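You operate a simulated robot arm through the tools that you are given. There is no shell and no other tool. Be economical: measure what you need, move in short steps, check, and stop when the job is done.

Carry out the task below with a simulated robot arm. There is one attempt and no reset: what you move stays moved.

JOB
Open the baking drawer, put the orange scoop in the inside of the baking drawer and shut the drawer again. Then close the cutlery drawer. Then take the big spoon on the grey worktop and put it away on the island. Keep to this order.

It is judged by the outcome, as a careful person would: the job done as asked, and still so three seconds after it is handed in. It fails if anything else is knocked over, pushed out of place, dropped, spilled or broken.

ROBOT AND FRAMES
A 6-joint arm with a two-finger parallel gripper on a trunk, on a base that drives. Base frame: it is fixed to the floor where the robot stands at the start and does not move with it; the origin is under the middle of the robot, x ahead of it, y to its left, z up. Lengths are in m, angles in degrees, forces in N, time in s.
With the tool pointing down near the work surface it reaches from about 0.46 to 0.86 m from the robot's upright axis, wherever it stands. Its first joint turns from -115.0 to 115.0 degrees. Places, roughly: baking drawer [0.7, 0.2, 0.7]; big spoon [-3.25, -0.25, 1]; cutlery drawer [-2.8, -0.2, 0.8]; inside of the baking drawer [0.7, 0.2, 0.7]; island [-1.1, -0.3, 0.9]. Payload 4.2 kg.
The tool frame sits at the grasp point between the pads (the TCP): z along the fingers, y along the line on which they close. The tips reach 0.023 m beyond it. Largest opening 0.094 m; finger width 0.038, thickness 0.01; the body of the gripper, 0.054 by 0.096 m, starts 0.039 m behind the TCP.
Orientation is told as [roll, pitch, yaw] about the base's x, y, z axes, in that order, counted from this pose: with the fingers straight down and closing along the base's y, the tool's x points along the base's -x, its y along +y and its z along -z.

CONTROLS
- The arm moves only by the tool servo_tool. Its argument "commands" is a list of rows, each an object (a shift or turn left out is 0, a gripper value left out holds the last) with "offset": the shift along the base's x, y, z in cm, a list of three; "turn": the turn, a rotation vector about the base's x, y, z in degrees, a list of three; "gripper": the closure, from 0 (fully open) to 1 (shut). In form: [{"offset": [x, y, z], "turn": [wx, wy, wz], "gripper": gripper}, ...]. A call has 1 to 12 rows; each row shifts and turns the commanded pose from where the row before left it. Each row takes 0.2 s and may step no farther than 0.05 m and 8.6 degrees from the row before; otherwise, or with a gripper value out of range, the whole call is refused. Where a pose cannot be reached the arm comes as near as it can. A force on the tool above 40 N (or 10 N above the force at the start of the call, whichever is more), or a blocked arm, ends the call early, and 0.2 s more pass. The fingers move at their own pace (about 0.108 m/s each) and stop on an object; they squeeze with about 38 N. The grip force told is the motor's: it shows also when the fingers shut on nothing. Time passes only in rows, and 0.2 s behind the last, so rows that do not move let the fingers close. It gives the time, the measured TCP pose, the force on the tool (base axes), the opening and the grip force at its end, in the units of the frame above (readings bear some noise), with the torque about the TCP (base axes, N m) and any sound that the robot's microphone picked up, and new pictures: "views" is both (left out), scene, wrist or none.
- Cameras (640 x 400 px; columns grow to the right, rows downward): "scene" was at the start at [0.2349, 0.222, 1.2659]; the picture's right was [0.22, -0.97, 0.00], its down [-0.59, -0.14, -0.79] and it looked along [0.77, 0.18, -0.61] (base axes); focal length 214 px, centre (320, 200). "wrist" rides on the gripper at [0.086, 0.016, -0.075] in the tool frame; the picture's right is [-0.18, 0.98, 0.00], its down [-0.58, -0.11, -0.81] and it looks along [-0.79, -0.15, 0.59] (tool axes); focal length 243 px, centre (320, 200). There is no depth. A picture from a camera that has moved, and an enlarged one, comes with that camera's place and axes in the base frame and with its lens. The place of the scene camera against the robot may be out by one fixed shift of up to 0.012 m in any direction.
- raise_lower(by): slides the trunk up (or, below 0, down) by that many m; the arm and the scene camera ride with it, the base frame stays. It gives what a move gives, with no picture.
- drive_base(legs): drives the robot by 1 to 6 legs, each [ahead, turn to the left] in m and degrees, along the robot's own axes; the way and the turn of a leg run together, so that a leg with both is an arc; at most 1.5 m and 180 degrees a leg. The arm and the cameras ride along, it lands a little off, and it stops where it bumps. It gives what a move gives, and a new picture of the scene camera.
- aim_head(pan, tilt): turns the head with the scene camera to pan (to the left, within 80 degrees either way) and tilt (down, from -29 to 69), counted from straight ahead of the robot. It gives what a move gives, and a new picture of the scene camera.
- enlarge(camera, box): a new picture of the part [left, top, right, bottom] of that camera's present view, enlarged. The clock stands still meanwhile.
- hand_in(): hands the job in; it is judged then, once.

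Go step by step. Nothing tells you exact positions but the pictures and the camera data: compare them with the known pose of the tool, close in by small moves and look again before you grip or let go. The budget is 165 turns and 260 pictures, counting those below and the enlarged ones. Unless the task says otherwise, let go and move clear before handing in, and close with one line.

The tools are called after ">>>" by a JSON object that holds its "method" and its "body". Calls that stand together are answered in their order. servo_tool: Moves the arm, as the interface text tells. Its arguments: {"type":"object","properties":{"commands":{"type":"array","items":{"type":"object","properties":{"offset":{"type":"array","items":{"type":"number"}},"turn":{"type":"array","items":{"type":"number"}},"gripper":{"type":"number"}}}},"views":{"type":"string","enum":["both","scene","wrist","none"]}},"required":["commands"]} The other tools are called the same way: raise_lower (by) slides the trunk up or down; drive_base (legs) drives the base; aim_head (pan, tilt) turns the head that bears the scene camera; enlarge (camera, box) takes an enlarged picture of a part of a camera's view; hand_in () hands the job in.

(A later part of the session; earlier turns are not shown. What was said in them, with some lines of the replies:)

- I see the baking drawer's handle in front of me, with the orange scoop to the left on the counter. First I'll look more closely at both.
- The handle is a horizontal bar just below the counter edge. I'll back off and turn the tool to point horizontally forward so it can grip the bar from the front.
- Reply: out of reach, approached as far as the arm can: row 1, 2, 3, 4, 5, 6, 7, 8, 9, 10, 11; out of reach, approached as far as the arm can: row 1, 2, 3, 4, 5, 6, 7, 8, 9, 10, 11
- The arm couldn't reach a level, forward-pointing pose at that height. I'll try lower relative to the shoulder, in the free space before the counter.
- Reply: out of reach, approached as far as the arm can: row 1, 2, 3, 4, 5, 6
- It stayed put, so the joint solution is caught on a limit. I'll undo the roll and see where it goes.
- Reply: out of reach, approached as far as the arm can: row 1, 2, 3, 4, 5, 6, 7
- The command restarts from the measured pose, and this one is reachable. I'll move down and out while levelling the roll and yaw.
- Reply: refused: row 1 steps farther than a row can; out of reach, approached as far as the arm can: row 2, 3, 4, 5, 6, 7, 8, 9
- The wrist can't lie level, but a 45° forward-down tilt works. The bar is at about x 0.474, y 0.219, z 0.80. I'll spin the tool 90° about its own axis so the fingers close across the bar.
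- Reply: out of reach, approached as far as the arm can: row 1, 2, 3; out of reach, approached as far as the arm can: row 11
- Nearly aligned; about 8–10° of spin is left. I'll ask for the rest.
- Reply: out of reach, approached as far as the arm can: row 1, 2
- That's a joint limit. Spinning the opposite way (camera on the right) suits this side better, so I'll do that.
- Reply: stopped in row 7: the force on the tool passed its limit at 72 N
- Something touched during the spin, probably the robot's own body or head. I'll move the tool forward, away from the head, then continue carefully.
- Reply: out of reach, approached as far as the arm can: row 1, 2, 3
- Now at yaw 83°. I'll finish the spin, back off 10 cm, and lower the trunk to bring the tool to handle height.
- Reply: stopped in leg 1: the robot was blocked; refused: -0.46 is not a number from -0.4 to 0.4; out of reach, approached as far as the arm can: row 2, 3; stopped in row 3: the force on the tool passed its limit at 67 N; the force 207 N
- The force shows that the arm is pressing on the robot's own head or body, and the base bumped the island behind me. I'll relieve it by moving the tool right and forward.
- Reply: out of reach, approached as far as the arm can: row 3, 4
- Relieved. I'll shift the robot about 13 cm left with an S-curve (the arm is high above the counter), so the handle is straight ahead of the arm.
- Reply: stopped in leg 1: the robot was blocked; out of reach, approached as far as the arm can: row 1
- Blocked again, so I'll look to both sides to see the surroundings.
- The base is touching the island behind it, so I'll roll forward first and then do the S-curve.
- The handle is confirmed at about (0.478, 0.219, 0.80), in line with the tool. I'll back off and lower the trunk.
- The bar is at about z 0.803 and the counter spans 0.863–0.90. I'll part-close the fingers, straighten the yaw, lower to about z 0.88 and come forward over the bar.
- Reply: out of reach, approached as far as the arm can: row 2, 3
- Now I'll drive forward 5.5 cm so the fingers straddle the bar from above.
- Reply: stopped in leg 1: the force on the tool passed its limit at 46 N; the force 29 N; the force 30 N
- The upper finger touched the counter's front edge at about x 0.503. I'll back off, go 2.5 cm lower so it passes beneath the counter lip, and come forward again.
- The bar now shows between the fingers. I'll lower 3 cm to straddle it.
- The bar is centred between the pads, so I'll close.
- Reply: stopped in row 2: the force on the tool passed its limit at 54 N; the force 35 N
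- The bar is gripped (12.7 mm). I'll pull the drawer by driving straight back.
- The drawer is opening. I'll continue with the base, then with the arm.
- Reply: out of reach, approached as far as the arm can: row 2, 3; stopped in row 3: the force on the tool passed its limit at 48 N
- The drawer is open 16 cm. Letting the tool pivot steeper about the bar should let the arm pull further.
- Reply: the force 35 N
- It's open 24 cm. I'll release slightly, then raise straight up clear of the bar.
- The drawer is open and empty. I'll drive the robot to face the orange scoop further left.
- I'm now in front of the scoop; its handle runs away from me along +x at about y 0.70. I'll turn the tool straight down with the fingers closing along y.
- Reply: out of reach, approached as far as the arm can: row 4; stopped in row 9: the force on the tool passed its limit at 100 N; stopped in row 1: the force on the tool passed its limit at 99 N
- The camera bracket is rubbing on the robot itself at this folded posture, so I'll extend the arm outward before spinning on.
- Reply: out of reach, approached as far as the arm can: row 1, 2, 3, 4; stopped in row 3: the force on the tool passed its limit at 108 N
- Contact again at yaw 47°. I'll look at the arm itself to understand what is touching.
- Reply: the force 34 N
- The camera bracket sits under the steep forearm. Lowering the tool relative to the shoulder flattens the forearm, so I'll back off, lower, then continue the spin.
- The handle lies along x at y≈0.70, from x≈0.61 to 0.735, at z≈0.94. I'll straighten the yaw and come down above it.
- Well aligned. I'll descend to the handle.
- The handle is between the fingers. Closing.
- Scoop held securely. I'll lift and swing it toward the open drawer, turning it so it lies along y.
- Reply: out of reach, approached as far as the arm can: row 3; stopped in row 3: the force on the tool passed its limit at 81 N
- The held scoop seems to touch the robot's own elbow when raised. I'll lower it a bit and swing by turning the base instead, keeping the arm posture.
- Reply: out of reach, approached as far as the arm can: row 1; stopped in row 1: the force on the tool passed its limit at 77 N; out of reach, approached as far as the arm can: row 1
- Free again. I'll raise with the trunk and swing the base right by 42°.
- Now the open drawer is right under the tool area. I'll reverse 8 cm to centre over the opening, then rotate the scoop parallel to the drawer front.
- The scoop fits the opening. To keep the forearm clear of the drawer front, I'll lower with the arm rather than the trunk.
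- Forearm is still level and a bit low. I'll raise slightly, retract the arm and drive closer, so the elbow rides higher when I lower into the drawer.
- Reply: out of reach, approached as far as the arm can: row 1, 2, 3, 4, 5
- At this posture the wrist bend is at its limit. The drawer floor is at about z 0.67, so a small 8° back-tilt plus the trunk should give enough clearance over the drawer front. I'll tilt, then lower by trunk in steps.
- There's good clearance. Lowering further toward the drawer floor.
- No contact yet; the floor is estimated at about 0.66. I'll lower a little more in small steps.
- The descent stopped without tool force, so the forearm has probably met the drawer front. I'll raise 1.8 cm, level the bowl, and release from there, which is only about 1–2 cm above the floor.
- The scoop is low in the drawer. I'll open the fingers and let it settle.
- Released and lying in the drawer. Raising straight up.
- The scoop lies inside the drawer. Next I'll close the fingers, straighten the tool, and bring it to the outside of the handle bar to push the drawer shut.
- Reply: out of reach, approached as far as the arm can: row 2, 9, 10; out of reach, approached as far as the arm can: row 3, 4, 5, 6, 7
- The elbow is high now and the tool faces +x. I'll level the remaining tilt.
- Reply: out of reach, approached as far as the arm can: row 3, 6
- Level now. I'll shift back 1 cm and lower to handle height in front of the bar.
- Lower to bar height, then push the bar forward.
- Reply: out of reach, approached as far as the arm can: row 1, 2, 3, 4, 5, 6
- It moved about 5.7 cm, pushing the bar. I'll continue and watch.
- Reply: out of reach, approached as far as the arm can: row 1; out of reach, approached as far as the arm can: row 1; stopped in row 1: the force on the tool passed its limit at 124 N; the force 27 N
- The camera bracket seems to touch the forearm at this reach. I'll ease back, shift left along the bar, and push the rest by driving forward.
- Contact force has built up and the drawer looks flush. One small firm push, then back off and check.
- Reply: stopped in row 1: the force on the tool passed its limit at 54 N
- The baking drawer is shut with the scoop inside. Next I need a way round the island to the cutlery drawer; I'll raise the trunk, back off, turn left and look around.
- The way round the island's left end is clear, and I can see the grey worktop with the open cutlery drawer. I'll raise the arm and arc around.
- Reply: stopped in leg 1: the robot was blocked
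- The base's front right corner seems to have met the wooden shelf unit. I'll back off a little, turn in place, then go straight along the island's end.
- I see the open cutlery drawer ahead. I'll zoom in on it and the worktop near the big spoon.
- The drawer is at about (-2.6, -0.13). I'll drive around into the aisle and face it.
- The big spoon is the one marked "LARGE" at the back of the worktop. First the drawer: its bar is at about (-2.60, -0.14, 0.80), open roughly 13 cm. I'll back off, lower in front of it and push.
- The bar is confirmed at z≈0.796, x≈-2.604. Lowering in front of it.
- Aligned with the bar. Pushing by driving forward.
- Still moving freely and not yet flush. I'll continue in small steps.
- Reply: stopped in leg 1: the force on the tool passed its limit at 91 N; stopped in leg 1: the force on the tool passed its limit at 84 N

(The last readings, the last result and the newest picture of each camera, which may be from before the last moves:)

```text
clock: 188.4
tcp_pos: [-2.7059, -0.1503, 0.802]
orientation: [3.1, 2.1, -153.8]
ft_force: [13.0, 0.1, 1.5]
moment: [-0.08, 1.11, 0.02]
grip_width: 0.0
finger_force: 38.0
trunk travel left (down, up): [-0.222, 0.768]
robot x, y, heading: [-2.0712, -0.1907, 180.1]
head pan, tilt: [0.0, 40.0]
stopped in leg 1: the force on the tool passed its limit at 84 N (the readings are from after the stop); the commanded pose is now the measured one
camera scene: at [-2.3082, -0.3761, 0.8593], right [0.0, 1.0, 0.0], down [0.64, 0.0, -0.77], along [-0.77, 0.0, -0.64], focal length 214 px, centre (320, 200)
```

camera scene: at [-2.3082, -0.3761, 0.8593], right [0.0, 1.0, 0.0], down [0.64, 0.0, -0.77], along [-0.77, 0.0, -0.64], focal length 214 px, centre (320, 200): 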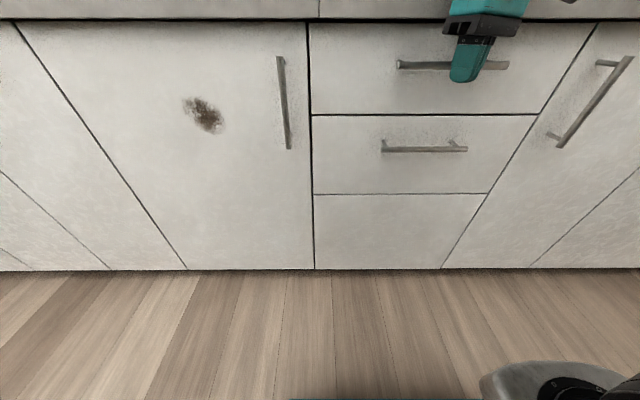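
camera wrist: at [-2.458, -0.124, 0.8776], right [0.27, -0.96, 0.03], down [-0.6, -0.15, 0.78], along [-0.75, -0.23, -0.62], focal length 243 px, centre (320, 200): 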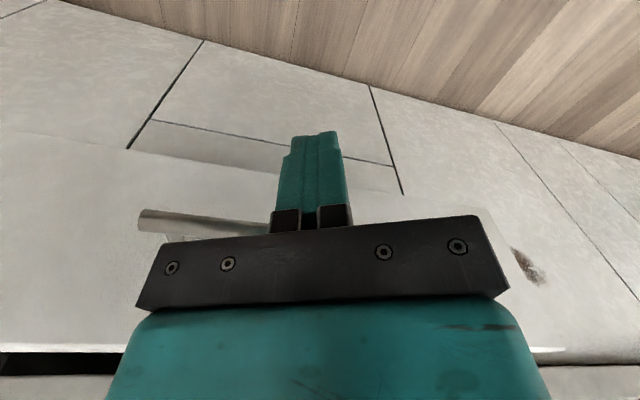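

The cutlery drawer is now flush and shut. Next the spoon: its handle is centred near (-3.222, -0.181), running mostly along x. I'll back off, raise, and prepare the tool.

>>> {"method": "drive_base", "body": {"legs": [[-0.1, 0]]}}

>>> {"method": "raise_lower", "body": {"by": 0.4}}

>>> {"method": "servo_tool", "body": {"commands": [{"offset": [-3, -1, -1], "turn": [-1.5, 1.5, 0], "gripper": 0.45}, {"offset": [-3, -1, -1], "turn": [-1.5, 1.5, 0]}, {"offset": [-3, -1, -1], "turn": [0, 0, -6]}, {"offset": [-3, 0, -1], "turn": [0, 0, -6]}, {"offset": [-3, 0, -1]}], "views": "both"}}

```text
clock: 189.5
tcp_pos: [-2.6058, -0.1497, 0.8009]
orientation: [3.2, 2.2, -154.0]
ft_force: [0.1, -0.4, 0.7]
moment: [0.0, 0.02, 0.0]
grip_width: 0.0
finger_force: 38.3
trunk travel left (down, up): [-0.222, 0.768]
robot x, y, heading: [-1.9687, -0.1878, 179.7]
head pan, tilt: [0.0, 40.0]
camera scene: at [-2.208, -0.3761, 0.8591], right [0.0, 1.0, 0.0], down [0.64, 0.0, -0.77], along [-0.77, 0.0, -0.64], focal length 214 px, centre (320, 200)
```

scene: 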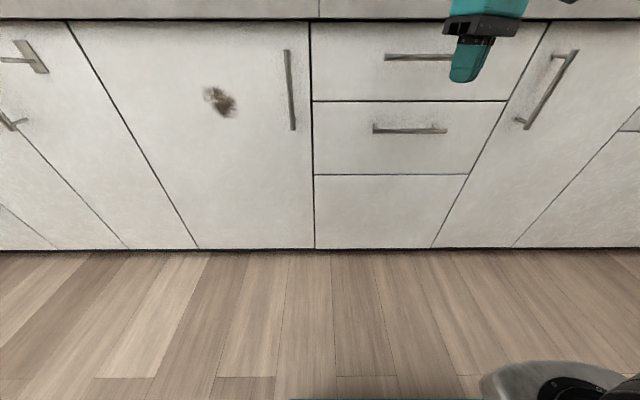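

```text
clock: 193.4
tcp_pos: [-2.6052, -0.1489, 1.2]
orientation: [3.1, 2.3, -153.8]
ft_force: [-0.3, 0.3, -0.1]
moment: [0.0, -0.02, 0.04]
grip_width: 0.0
finger_force: 37.9
trunk travel left (down, up): [-0.622, 0.368]
robot x, y, heading: [-1.9675, -0.1858, 179.7]
head pan, tilt: [0.0, 40.0]
```

```text
clock: 194.6
tcp_pos: [-2.7544, -0.1789, 1.1517]
orientation: [4.4, -1.8, -165.9]
ft_force: [1.0, 0.4, 0.9]
moment: [0.02, 0.03, 0.02]
grip_width: 0.0519
finger_force: 0.2
trunk travel left (down, up): [-0.622, 0.368]
robot x, y, heading: [-1.9682, -0.1881, 179.8]
head pan, tilt: [0.0, 40.0]
camera scene: at [-2.2076, -0.3762, 1.2592], right [0.0, 1.0, 0.0], down [0.64, 0.0, -0.77], along [-0.77, 0.0, -0.64], focal length 214 px, centre (320, 200)
camera wrist: at [-2.6652, -0.1683, 1.224], right [0.06, -0.99, 0.08], down [-0.58, 0.03, 0.81], along [-0.81, -0.1, -0.58], focal length 243 px, centre (320, 200)
```

scene: 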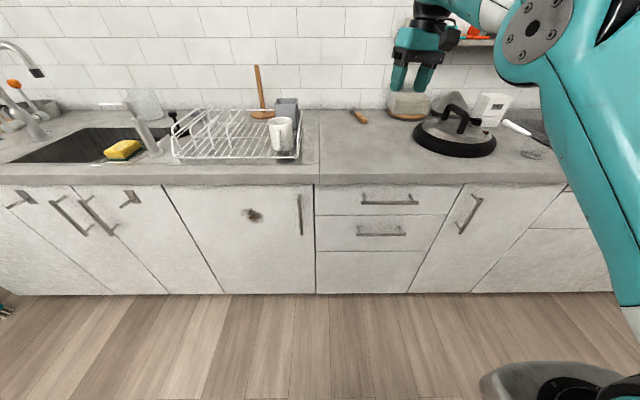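
wrist: 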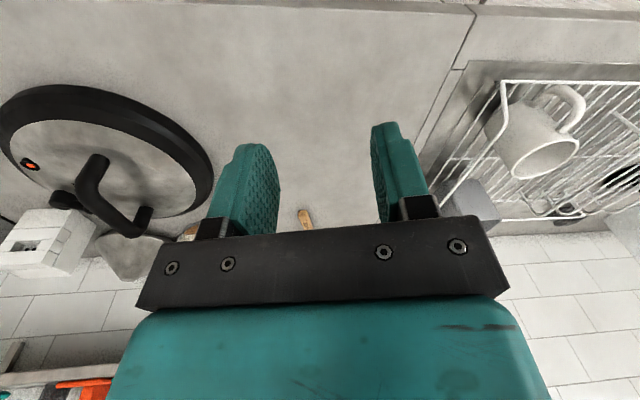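

Everything's clear along the path. I'll level the tool and drive forward toward the spoon.

>>> {"method": "servo_tool", "body": {"commands": [{"turn": [4.7, -0.7, 0]}], "views": "none"}}

>>> {"method": "drive_base", "body": {"legs": [[0.42, 0]]}}

>>> {"method": "servo_tool", "body": {"commands": [{"offset": [0, 0, -2]}], "views": "wrist"}}

```text
clock: 195.0
tcp_pos: [-2.7567, -0.1799, 1.1498]
orientation: [0.9, -0.3, -165.9]
ft_force: [0.1, -0.5, -0.6]
moment: [0.05, 0.02, 0.0]
grip_width: 0.0518
finger_force: 0.0
trunk travel left (down, up): [-0.622, 0.368]
robot x, y, heading: [-1.9674, -0.1883, 179.9]
head pan, tilt: [0.0, 40.0]
```

```text
clock: 197.6
tcp_pos: [-3.177, -0.1722, 1.1507]
orientation: [0.8, -0.2, -166.1]
ft_force: [-0.3, 0.1, 0.8]
moment: [-0.01, 0.01, 0.05]
grip_width: 0.052
finger_force: 0.0
trunk travel left (down, up): [-0.622, 0.368]
robot x, y, heading: [-2.3907, -0.1859, 179.6]
head pan, tilt: [0.0, 40.0]
camera scene: at [-2.6303, -0.3729, 1.2591], right [0.01, 1.0, 0.0], down [0.64, 0.0, -0.77], along [-0.77, 0.01, -0.64], focal length 214 px, centre (320, 200)
```

scene: 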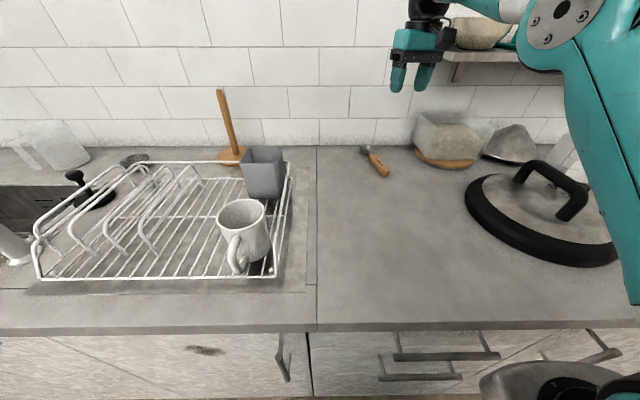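

```text
clock: 197.9
tcp_pos: [-3.1759, -0.1725, 1.1301]
orientation: [0.9, -0.3, -166.1]
ft_force: [0.3, -0.2, 0.2]
moment: [-0.01, 0.03, -0.01]
grip_width: 0.0518
finger_force: 0.2
trunk travel left (down, up): [-0.622, 0.368]
robot x, y, heading: [-2.3859, -0.1864, 179.6]
head pan, tilt: [0.0, 40.0]
camera wrist: at [-3.088, -0.1666, 1.2052], right [0.06, -1.0, 0.02], down [-0.59, -0.02, 0.81], along [-0.8, -0.05, -0.59], focal length 243 px, centre (320, 200)
```

wrist: 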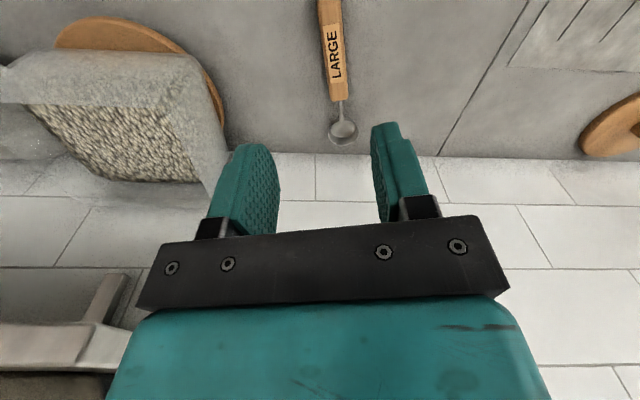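

The handle is at about (-3.212, -0.19), with the shelf corner safely to the right. Moving over it and down.

>>> {"method": "servo_tool", "body": {"commands": [{"offset": [-1.8, -0.9, -3], "turn": [0, 0, -1.5]}, {"offset": [-1.8, -0.9, -3]}, {"offset": [0, 0, -4]}, {"offset": [0, 0, -3]}], "views": "both"}}

```text
clock: 198.9
tcp_pos: [-3.2144, -0.1916, 1.003]
orientation: [0.8, -0.3, -167.7]
ft_force: [-0.2, -0.4, 0.9]
moment: [-0.01, 0.04, -0.04]
grip_width: 0.0517
finger_force: 0.0
trunk travel left (down, up): [-0.622, 0.368]
robot x, y, heading: [-2.3918, -0.1859, 179.4]
head pan, tilt: [0.0, 40.0]
camera scene: at [-2.6299, -0.3728, 1.2593], right [0.01, 1.0, 0.0], down [0.64, 0.0, -0.77], along [-0.77, 0.01, -0.64], focal length 214 px, centre (320, 200)
camera wrist: at [-3.1256, -0.188, 1.0761], right [0.03, -1.0, 0.02], down [-0.59, -0.01, 0.81], along [-0.81, -0.03, -0.59], focal length 243 px, centre (320, 200)
```

scene: 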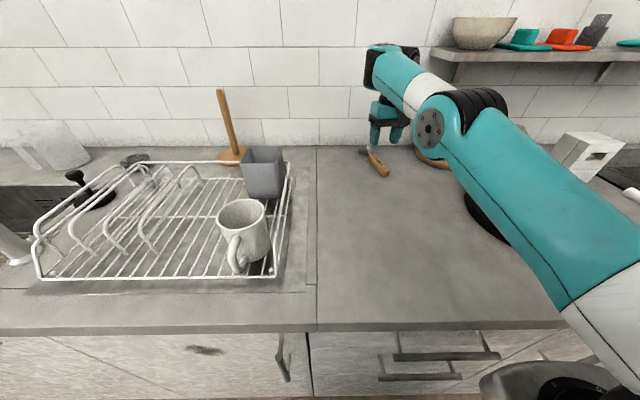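
wrist: 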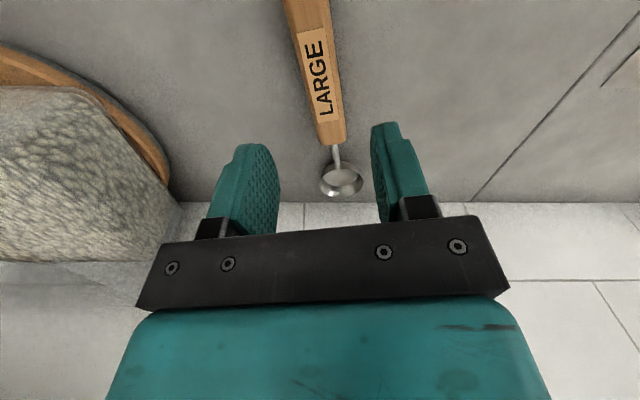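

Perfectly aligned. Descending to the handle.

>>> {"method": "servo_tool", "body": {"commands": [{"offset": [0, 0, -3]}, {"offset": [0, 0, -3]}, {"offset": [0, 0, -1.2]}], "views": "wrist"}}

```text
clock: 199.8
tcp_pos: [-3.2133, -0.191, 0.9295]
orientation: [1.0, -0.1, -167.6]
ft_force: [0.6, -0.3, 0.6]
moment: [0.02, 0.0, 0.01]
grip_width: 0.0518
finger_force: 0.0
trunk travel left (down, up): [-0.622, 0.368]
robot x, y, heading: [-2.3879, -0.1858, 179.7]
head pan, tilt: [0.0, 40.0]
camera wrist: at [-3.124, -0.1883, 1.003], right [0.03, -1.0, 0.02], down [-0.59, -0.01, 0.81], along [-0.81, -0.03, -0.59], focal length 243 px, centre (320, 200)
```

wrist: 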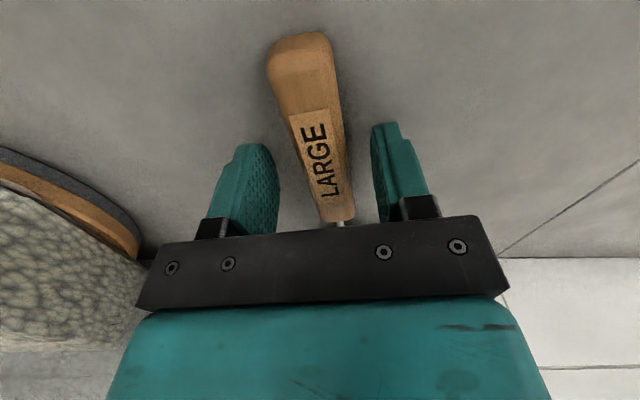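

>>> {"method": "servo_tool", "body": {"commands": [{"offset": [0, 0, -0.4]}, {"gripper": 1.0}, {}, {}], "views": "wrist"}}

```text
clock: 200.8
tcp_pos: [-3.2117, -0.1909, 0.9252]
orientation: [0.9, -0.2, -167.6]
ft_force: [-0.5, -0.4, 1.9]
moment: [-0.02, 0.15, 0.1]
grip_width: 0.023
finger_force: 37.7
trunk travel left (down, up): [-0.622, 0.368]
robot x, y, heading: [-2.3917, -0.1877, 179.7]
head pan, tilt: [0.0, 40.0]
camera wrist: at [-3.1237, -0.1883, 0.9991], right [0.03, -1.0, 0.02], down [-0.59, -0.01, 0.81], along [-0.81, -0.03, -0.59], focal length 243 px, centre (320, 200)
```

wrist: 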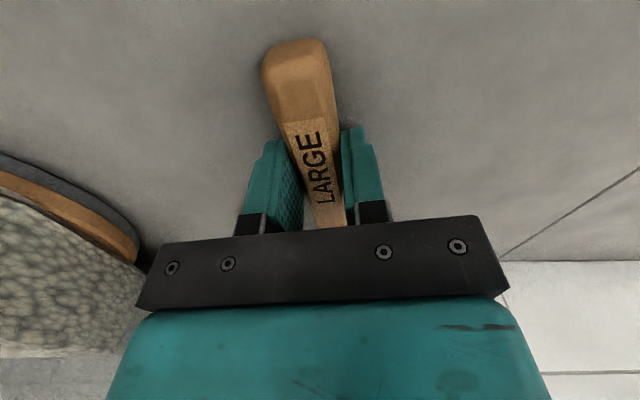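

Gripped. I'll lift 8 cm, back away from the wall, and raise more.

>>> {"method": "raise_lower", "body": {"by": 0.08}}

>>> {"method": "drive_base", "body": {"legs": [[-0.37, 0]]}}

>>> {"method": "raise_lower", "body": {"by": 0.2}}

>>> {"method": "servo_tool", "body": {"commands": [{}], "views": "both"}}

```text
clock: 201.9
tcp_pos: [-3.2129, -0.1909, 1.0051]
orientation: [0.9, -0.2, -167.6]
ft_force: [0.0, 0.0, -0.3]
moment: [0.0, 0.02, 0.02]
grip_width: 0.023
finger_force: 38.4
trunk travel left (down, up): [-0.702, 0.288]
robot x, y, heading: [-2.3916, -0.1863, 179.5]
head pan, tilt: [0.0, 40.0]
```

```text
clock: 204.3
tcp_pos: [-2.8413, -0.1908, 1.0052]
orientation: [0.9, -0.2, -167.7]
ft_force: [0.4, 0.5, 0.3]
moment: [-0.01, 0.01, -0.01]
grip_width: 0.0231
finger_force: 38.0
trunk travel left (down, up): [-0.702, 0.288]
robot x, y, heading: [-2.0185, -0.192, 179.4]
head pan, tilt: [0.0, 40.0]
camera scene: at [-2.2603, -0.3754, 1.3391], right [0.01, 1.0, 0.0], down [0.64, -0.01, -0.77], along [-0.77, 0.01, -0.64], focal length 214 px, centre (320, 200)
```

scene: 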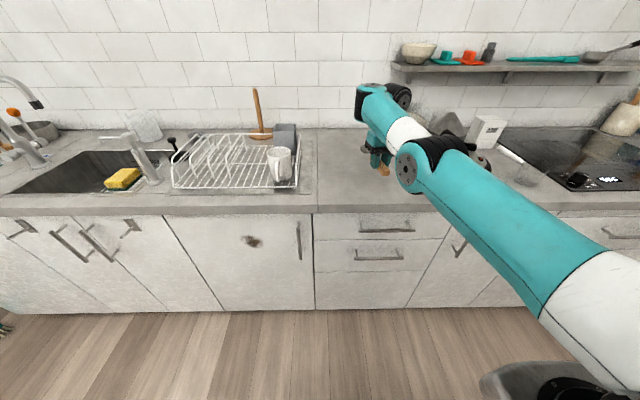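

```text
clock: 206.4
tcp_pos: [-2.8432, -0.1915, 1.2052]
orientation: [1.0, -0.2, -167.8]
ft_force: [-0.2, -0.4, 0.1]
moment: [0.01, -0.01, -0.05]
grip_width: 0.0232
finger_force: 38.1
trunk travel left (down, up): [-0.902, 0.088]
robot x, y, heading: [-2.0251, -0.19, 179.4]
head pan, tilt: [0.0, 40.0]
```

```text
clock: 206.8
tcp_pos: [-2.8431, -0.1924, 1.2044]
orientation: [1.0, -0.2, -167.8]
ft_force: [-0.5, -0.4, -0.6]
moment: [-0.01, -0.02, -0.01]
grip_width: 0.0231
finger_force: 38.2
trunk travel left (down, up): [-0.902, 0.088]
robot x, y, heading: [-2.0211, -0.1881, 179.5]
head pan, tilt: [0.0, 40.0]
camera scene: at [-2.2603, -0.3754, 1.5391], right [0.01, 1.0, 0.0], down [0.64, -0.01, -0.77], along [-0.77, 0.01, -0.64], focal length 214 px, centre (320, 200)
camera wrist: at [-2.7533, -0.1894, 1.279], right [0.03, -1.0, 0.02], down [-0.59, 0.0, 0.81], along [-0.81, -0.03, -0.59], focal length 243 px, centre (320, 200)
```

scene: 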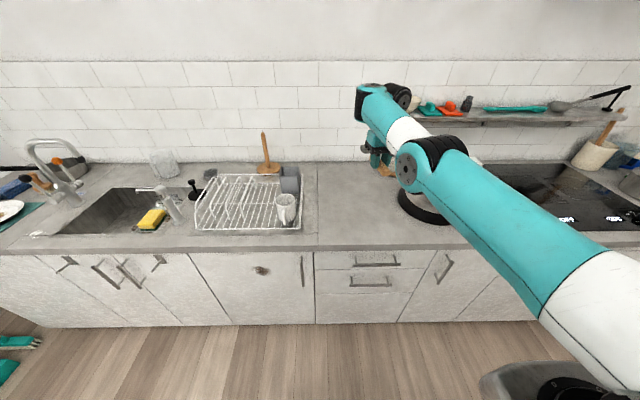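
wrist: 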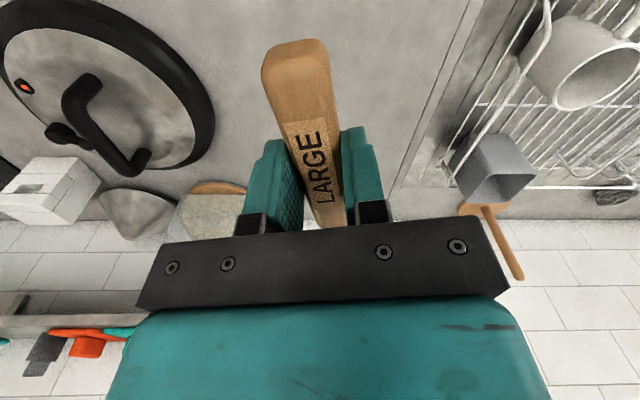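

Spoon held firmly. I'll turn around toward the island, stopping opposite its free left part.

>>> {"method": "drive_base", "body": {"legs": [[0, -89.5], [0.46, 0], [0, -90]]}}

>>> {"method": "aim_head", "body": {"pan": -15, "tilt": 40}}

```text
clock: 217.2
tcp_pos: [-1.1999, 0.2629, 1.2053]
orientation: [0.8, -0.2, 12.1]
ft_force: [0.0, -0.4, 0.5]
moment: [0.03, 0.04, 0.01]
grip_width: 0.0232
finger_force: 37.9
trunk travel left (down, up): [-0.902, 0.088]
robot x, y, heading: [-2.0224, 0.2605, -0.7]
head pan, tilt: [0.0, 40.0]
camera scene: at [-1.7835, 0.4631, 1.5391], right [-0.01, -1.0, 0.0], down [-0.64, 0.01, -0.77], along [0.77, -0.01, -0.64], focal length 214 px, centre (320, 200)
```

scene: 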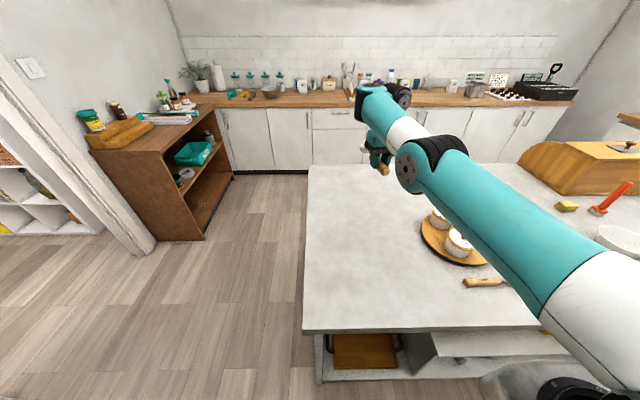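

```text
clock: 218.0
tcp_pos: [-1.199, 0.263, 1.2056]
orientation: [0.8, -0.3, 12.1]
ft_force: [-0.2, -0.2, -1.3]
moment: [0.03, -0.03, 0.01]
grip_width: 0.0231
finger_force: 37.7
trunk travel left (down, up): [-0.902, 0.088]
robot x, y, heading: [-2.0226, 0.2591, -0.3]
head pan, tilt: [-15.0, 40.0]
camera scene: at [-1.7867, 0.4412, 1.5391], right [-0.27, -0.96, 0.0], down [-0.62, 0.17, -0.77], along [0.74, -0.21, -0.64], focal length 214 px, centre (320, 200)
```

scene: 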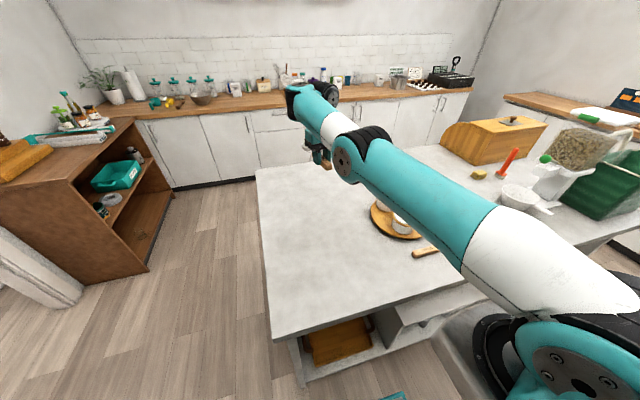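

The spot under the gripper, (-1.2, 0.26), is free and well clear of the tray. Lowering there.

>>> {"method": "raise_lower", "body": {"by": -0.22}}

>>> {"method": "servo_tool", "body": {"commands": [{}], "views": "both"}}

```text
clock: 220.3
tcp_pos: [-1.1986, 0.2635, 0.9866]
orientation: [0.9, -0.3, 12.0]
ft_force: [0.3, 0.2, -0.6]
moment: [-0.02, 0.01, -0.02]
grip_width: 0.0231
finger_force: 38.4
trunk travel left (down, up): [-0.682, 0.308]
robot x, y, heading: [-2.0185, 0.2628, -0.5]
head pan, tilt: [-15.0, 40.0]
```

```text
clock: 220.7
tcp_pos: [-1.1991, 0.2629, 0.9852]
orientation: [0.9, -0.2, 12.2]
ft_force: [-0.3, 0.1, -1.1]
moment: [0.0, -0.01, 0.03]
grip_width: 0.0232
finger_force: 38.3
trunk travel left (down, up): [-0.682, 0.308]
robot x, y, heading: [-2.0247, 0.2657, -0.5]
head pan, tilt: [-15.0, 40.0]
camera scene: at [-1.7867, 0.4411, 1.3191], right [-0.27, -0.96, 0.0], down [-0.62, 0.17, -0.77], along [0.74, -0.21, -0.64], focal length 214 px, centre (320, 200)
camera wrist: at [-1.2856, 0.2582, 1.059], right [-0.03, 1.0, 0.02], down [0.59, 0.0, 0.81], along [0.81, 0.03, -0.59], focal length 243 px, centre (320, 200)
```

scene: 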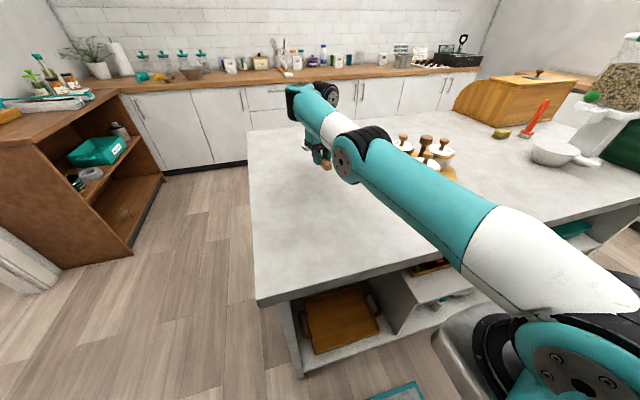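
wrist: 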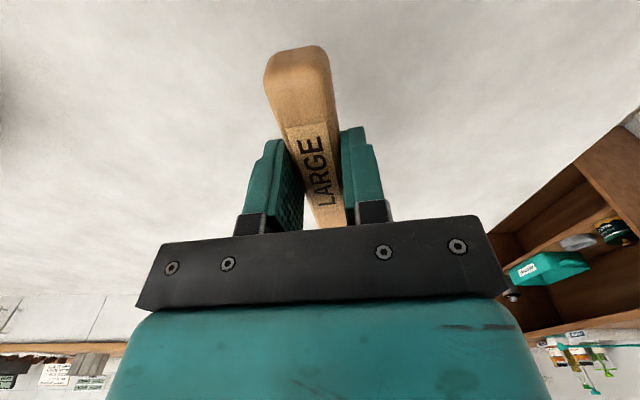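

>>> {"method": "servo_tool", "body": {"commands": [{"offset": [0, 0, -2]}, {"offset": [0, 0, -2]}, {"offset": [0, 0, -0.8]}], "views": "none"}}

>>> {"method": "servo_tool", "body": {"commands": [{"offset": [0, 0, -0.4]}, {"offset": [0, 0, -0.2]}], "views": "none"}}

>>> {"method": "servo_tool", "body": {"commands": [{"offset": [0, 0, -0.3]}, {}], "views": "wrist"}}

```text
clock: 221.5
tcp_pos: [-1.1996, 0.2634, 0.9362]
orientation: [1.0, -0.3, 12.2]
ft_force: [1.0, 0.3, -0.3]
moment: [0.0, -0.02, 0.01]
grip_width: 0.023
finger_force: 37.8
trunk travel left (down, up): [-0.682, 0.308]
robot x, y, heading: [-2.02, 0.2639, -0.6]
head pan, tilt: [-15.0, 40.0]
```

```text
clock: 222.1
tcp_pos: [-1.1971, 0.2622, 0.9308]
orientation: [0.9, -0.2, 11.9]
ft_force: [0.4, 0.6, -1.3]
moment: [0.02, -0.01, 0.01]
grip_width: 0.023
finger_force: 38.1
trunk travel left (down, up): [-0.682, 0.308]
robot x, y, heading: [-2.0232, 0.2629, -0.8]
head pan, tilt: [-15.0, 40.0]
```

```text
clock: 222.7
tcp_pos: [-1.1984, 0.2634, 0.928]
orientation: [0.9, -0.3, 12.1]
ft_force: [0.5, 0.1, 0.0]
moment: [0.04, 0.04, 0.01]
grip_width: 0.0231
finger_force: 38.1
trunk travel left (down, up): [-0.682, 0.308]
robot x, y, heading: [-2.0203, 0.265, -0.6]
head pan, tilt: [-15.0, 40.0]
camera wrist: at [-1.2852, 0.2583, 1.0017], right [-0.03, 1.0, 0.02], down [0.59, 0.0, 0.81], along [0.81, 0.03, -0.59], focal length 243 px, centre (320, 200)
```

wrist: 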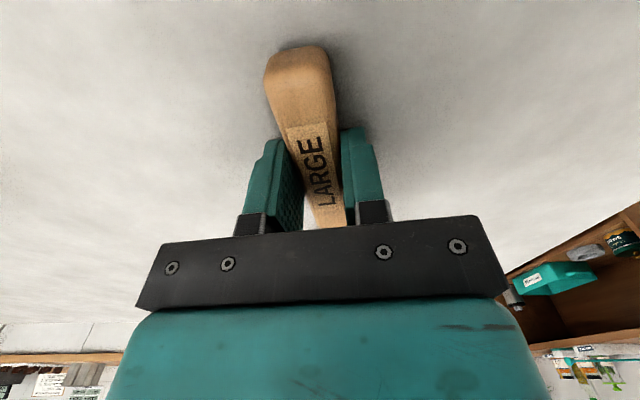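

Very near the surface now. I'll make a few more millimetre steps to feel contact.

>>> {"method": "servo_tool", "body": {"commands": [{"offset": [0, 0, -0.3]}, {}], "views": "none"}}

>>> {"method": "servo_tool", "body": {"commands": [{"offset": [0, 0, -0.3]}, {}], "views": "none"}}

>>> {"method": "servo_tool", "body": {"commands": [{"offset": [0, 0, -0.3]}, {}], "views": "none"}}

```text
clock: 223.3
tcp_pos: [-1.1993, 0.2632, 0.926]
orientation: [0.8, 0.0, 12.1]
ft_force: [0.3, -0.5, 1.9]
moment: [0.04, -0.25, -0.01]
grip_width: 0.0229
finger_force: 37.6
trunk travel left (down, up): [-0.682, 0.308]
robot x, y, heading: [-2.0218, 0.2642, -0.7]
head pan, tilt: [-15.0, 40.0]
```

```text
clock: 223.9
tcp_pos: [-1.1991, 0.2634, 0.924]
orientation: [0.7, 0.1, 12.0]
ft_force: [0.7, 0.6, 16.0]
moment: [0.06, -1.05, 0.02]
grip_width: 0.023
finger_force: 37.9
trunk travel left (down, up): [-0.682, 0.308]
robot x, y, heading: [-2.0225, 0.2651, -0.6]
head pan, tilt: [-15.0, 40.0]
```

```text
clock: 224.5
tcp_pos: [-1.1996, 0.2615, 0.9251]
orientation: [0.7, 0.2, 12.1]
ft_force: [11.0, 0.6, 30.2]
moment: [-0.08, -0.68, 0.04]
grip_width: 0.0234
finger_force: 37.7
out of reach, approached as far as the arm can: row 1
trunk travel left (down, up): [-0.682, 0.308]
robot x, y, heading: [-2.0211, 0.2639, -0.7]
head pan, tilt: [-15.0, 40.0]
```

The spoon is resting on the island. I'll release and rise.

>>> {"method": "servo_tool", "body": {"commands": [{"offset": [0, 0, 0.3]}, {"gripper": 0.6}, {"gripper": 0.45}, {}], "views": "none"}}

>>> {"method": "raise_lower", "body": {"by": 0.2}}

>>> {"method": "servo_tool", "body": {"commands": [{}], "views": "both"}}

```text
clock: 225.5
tcp_pos: [-1.1995, 0.2625, 0.9262]
orientation: [0.8, 0.2, 12.0]
ft_force: [-0.1, 0.0, -0.5]
moment: [-0.01, 0.0, -0.01]
grip_width: 0.0516
finger_force: 0.1
trunk travel left (down, up): [-0.682, 0.308]
robot x, y, heading: [-2.0208, 0.2603, -0.6]
head pan, tilt: [-15.0, 40.0]
```

```text
clock: 227.7
tcp_pos: [-1.1984, 0.2627, 1.1255]
orientation: [0.8, 0.0, 12.0]
ft_force: [-0.3, 0.5, -0.5]
moment: [0.0, 0.01, -0.03]
grip_width: 0.0515
finger_force: 0.1
trunk travel left (down, up): [-0.882, 0.108]
robot x, y, heading: [-2.0208, 0.2652, -0.7]
head pan, tilt: [-15.0, 40.0]
```

```text
clock: 228.1
tcp_pos: [-1.1998, 0.2629, 1.1258]
orientation: [0.8, 0.0, 12.1]
ft_force: [0.2, 0.8, -0.3]
moment: [-0.01, 0.0, -0.02]
grip_width: 0.0517
finger_force: 0.0
trunk travel left (down, up): [-0.882, 0.108]
robot x, y, heading: [-2.0235, 0.2666, -0.9]
head pan, tilt: [-15.0, 40.0]
camera scene: at [-1.7867, 0.4412, 1.5191], right [-0.27, -0.96, 0.0], down [-0.62, 0.17, -0.77], along [0.74, -0.21, -0.64], focal length 214 px, centre (320, 200)
camera wrist: at [-1.2859, 0.2581, 1.1997], right [-0.03, 1.0, 0.01], down [0.59, 0.0, 0.8], along [0.8, 0.03, -0.59], focal length 243 px, centre (320, 200)
```

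scene: 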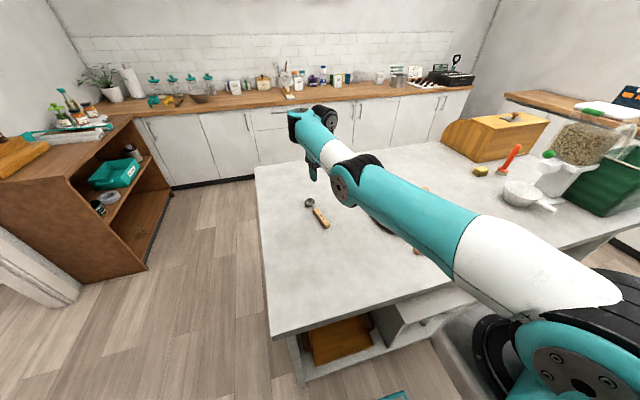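
wrist: 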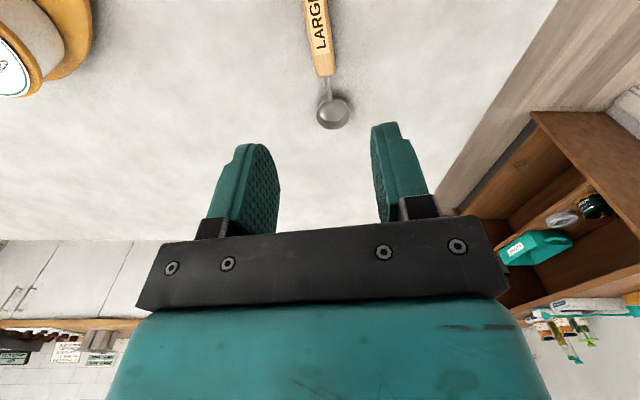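

The spoon lies safely on the island. A last check that the baking drawer is still shut, with the arm clear.

>>> {"method": "drive_base", "body": {"legs": [[-0.1, 0]]}}

>>> {"method": "enlarge", "body": {"camera": "scene", "box": [60, 60, 420, 260]}}

```text
clock: 229.3
tcp_pos: [-1.3011, 0.2658, 1.1257]
orientation: [0.9, 0.0, 12.0]
ft_force: [0.5, 0.1, -0.3]
moment: [0.0, 0.0, 0.04]
grip_width: 0.0518
finger_force: 0.0
trunk travel left (down, up): [-0.882, 0.108]
robot x, y, heading: [-2.1244, 0.269, -0.7]
head pan, tilt: [-15.0, 40.0]
camera scene: at [-1.8888, 0.4426, 1.5191], right [-0.27, -0.96, 0.0], down [-0.62, 0.17, -0.77], along [0.74, -0.21, -0.64], focal length 214 px, centre (320, 200)
```

scene: 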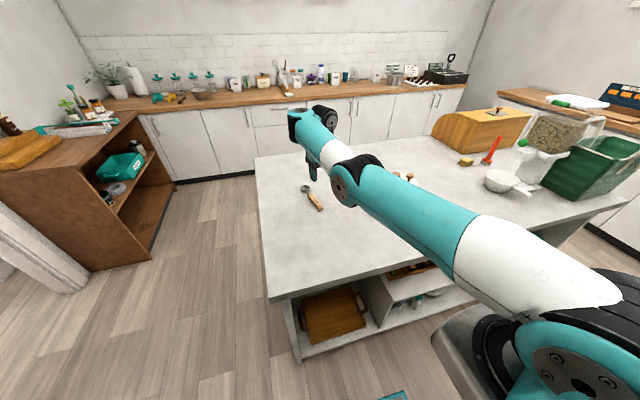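

```text
1.78 times, centred on (240, 160) of scene
camera zoom: at [-1.8888, 0.4426, 1.5191], right [-0.27, -0.96, 0.0], down [-0.62, 0.17, -0.77], along [0.74, -0.21, -0.64], focal length 381 px, centre (462, 271)
```

zoom: 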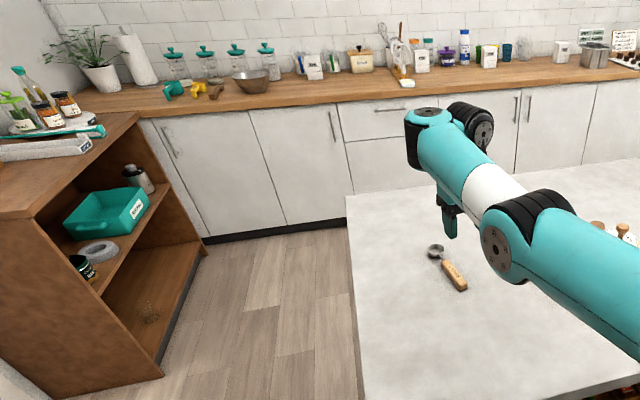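

The baking drawer is shut, the spoon is on the island, and the arm is clear with nothing in hand. Handing in.

>>> {"method": "hand_in", "body": {}}

```text
The job is handed in.
```

I did the three jobs in the order you gave. The orange scoop is in the baking drawer and that drawer is shut, the cutlery drawer is closed, and the big spoon is on the island. While driving, the base bumped the island and probably the wooden shelf unit. I saw nothing displaced in the pictures afterwards, but I didn't check either one closely.
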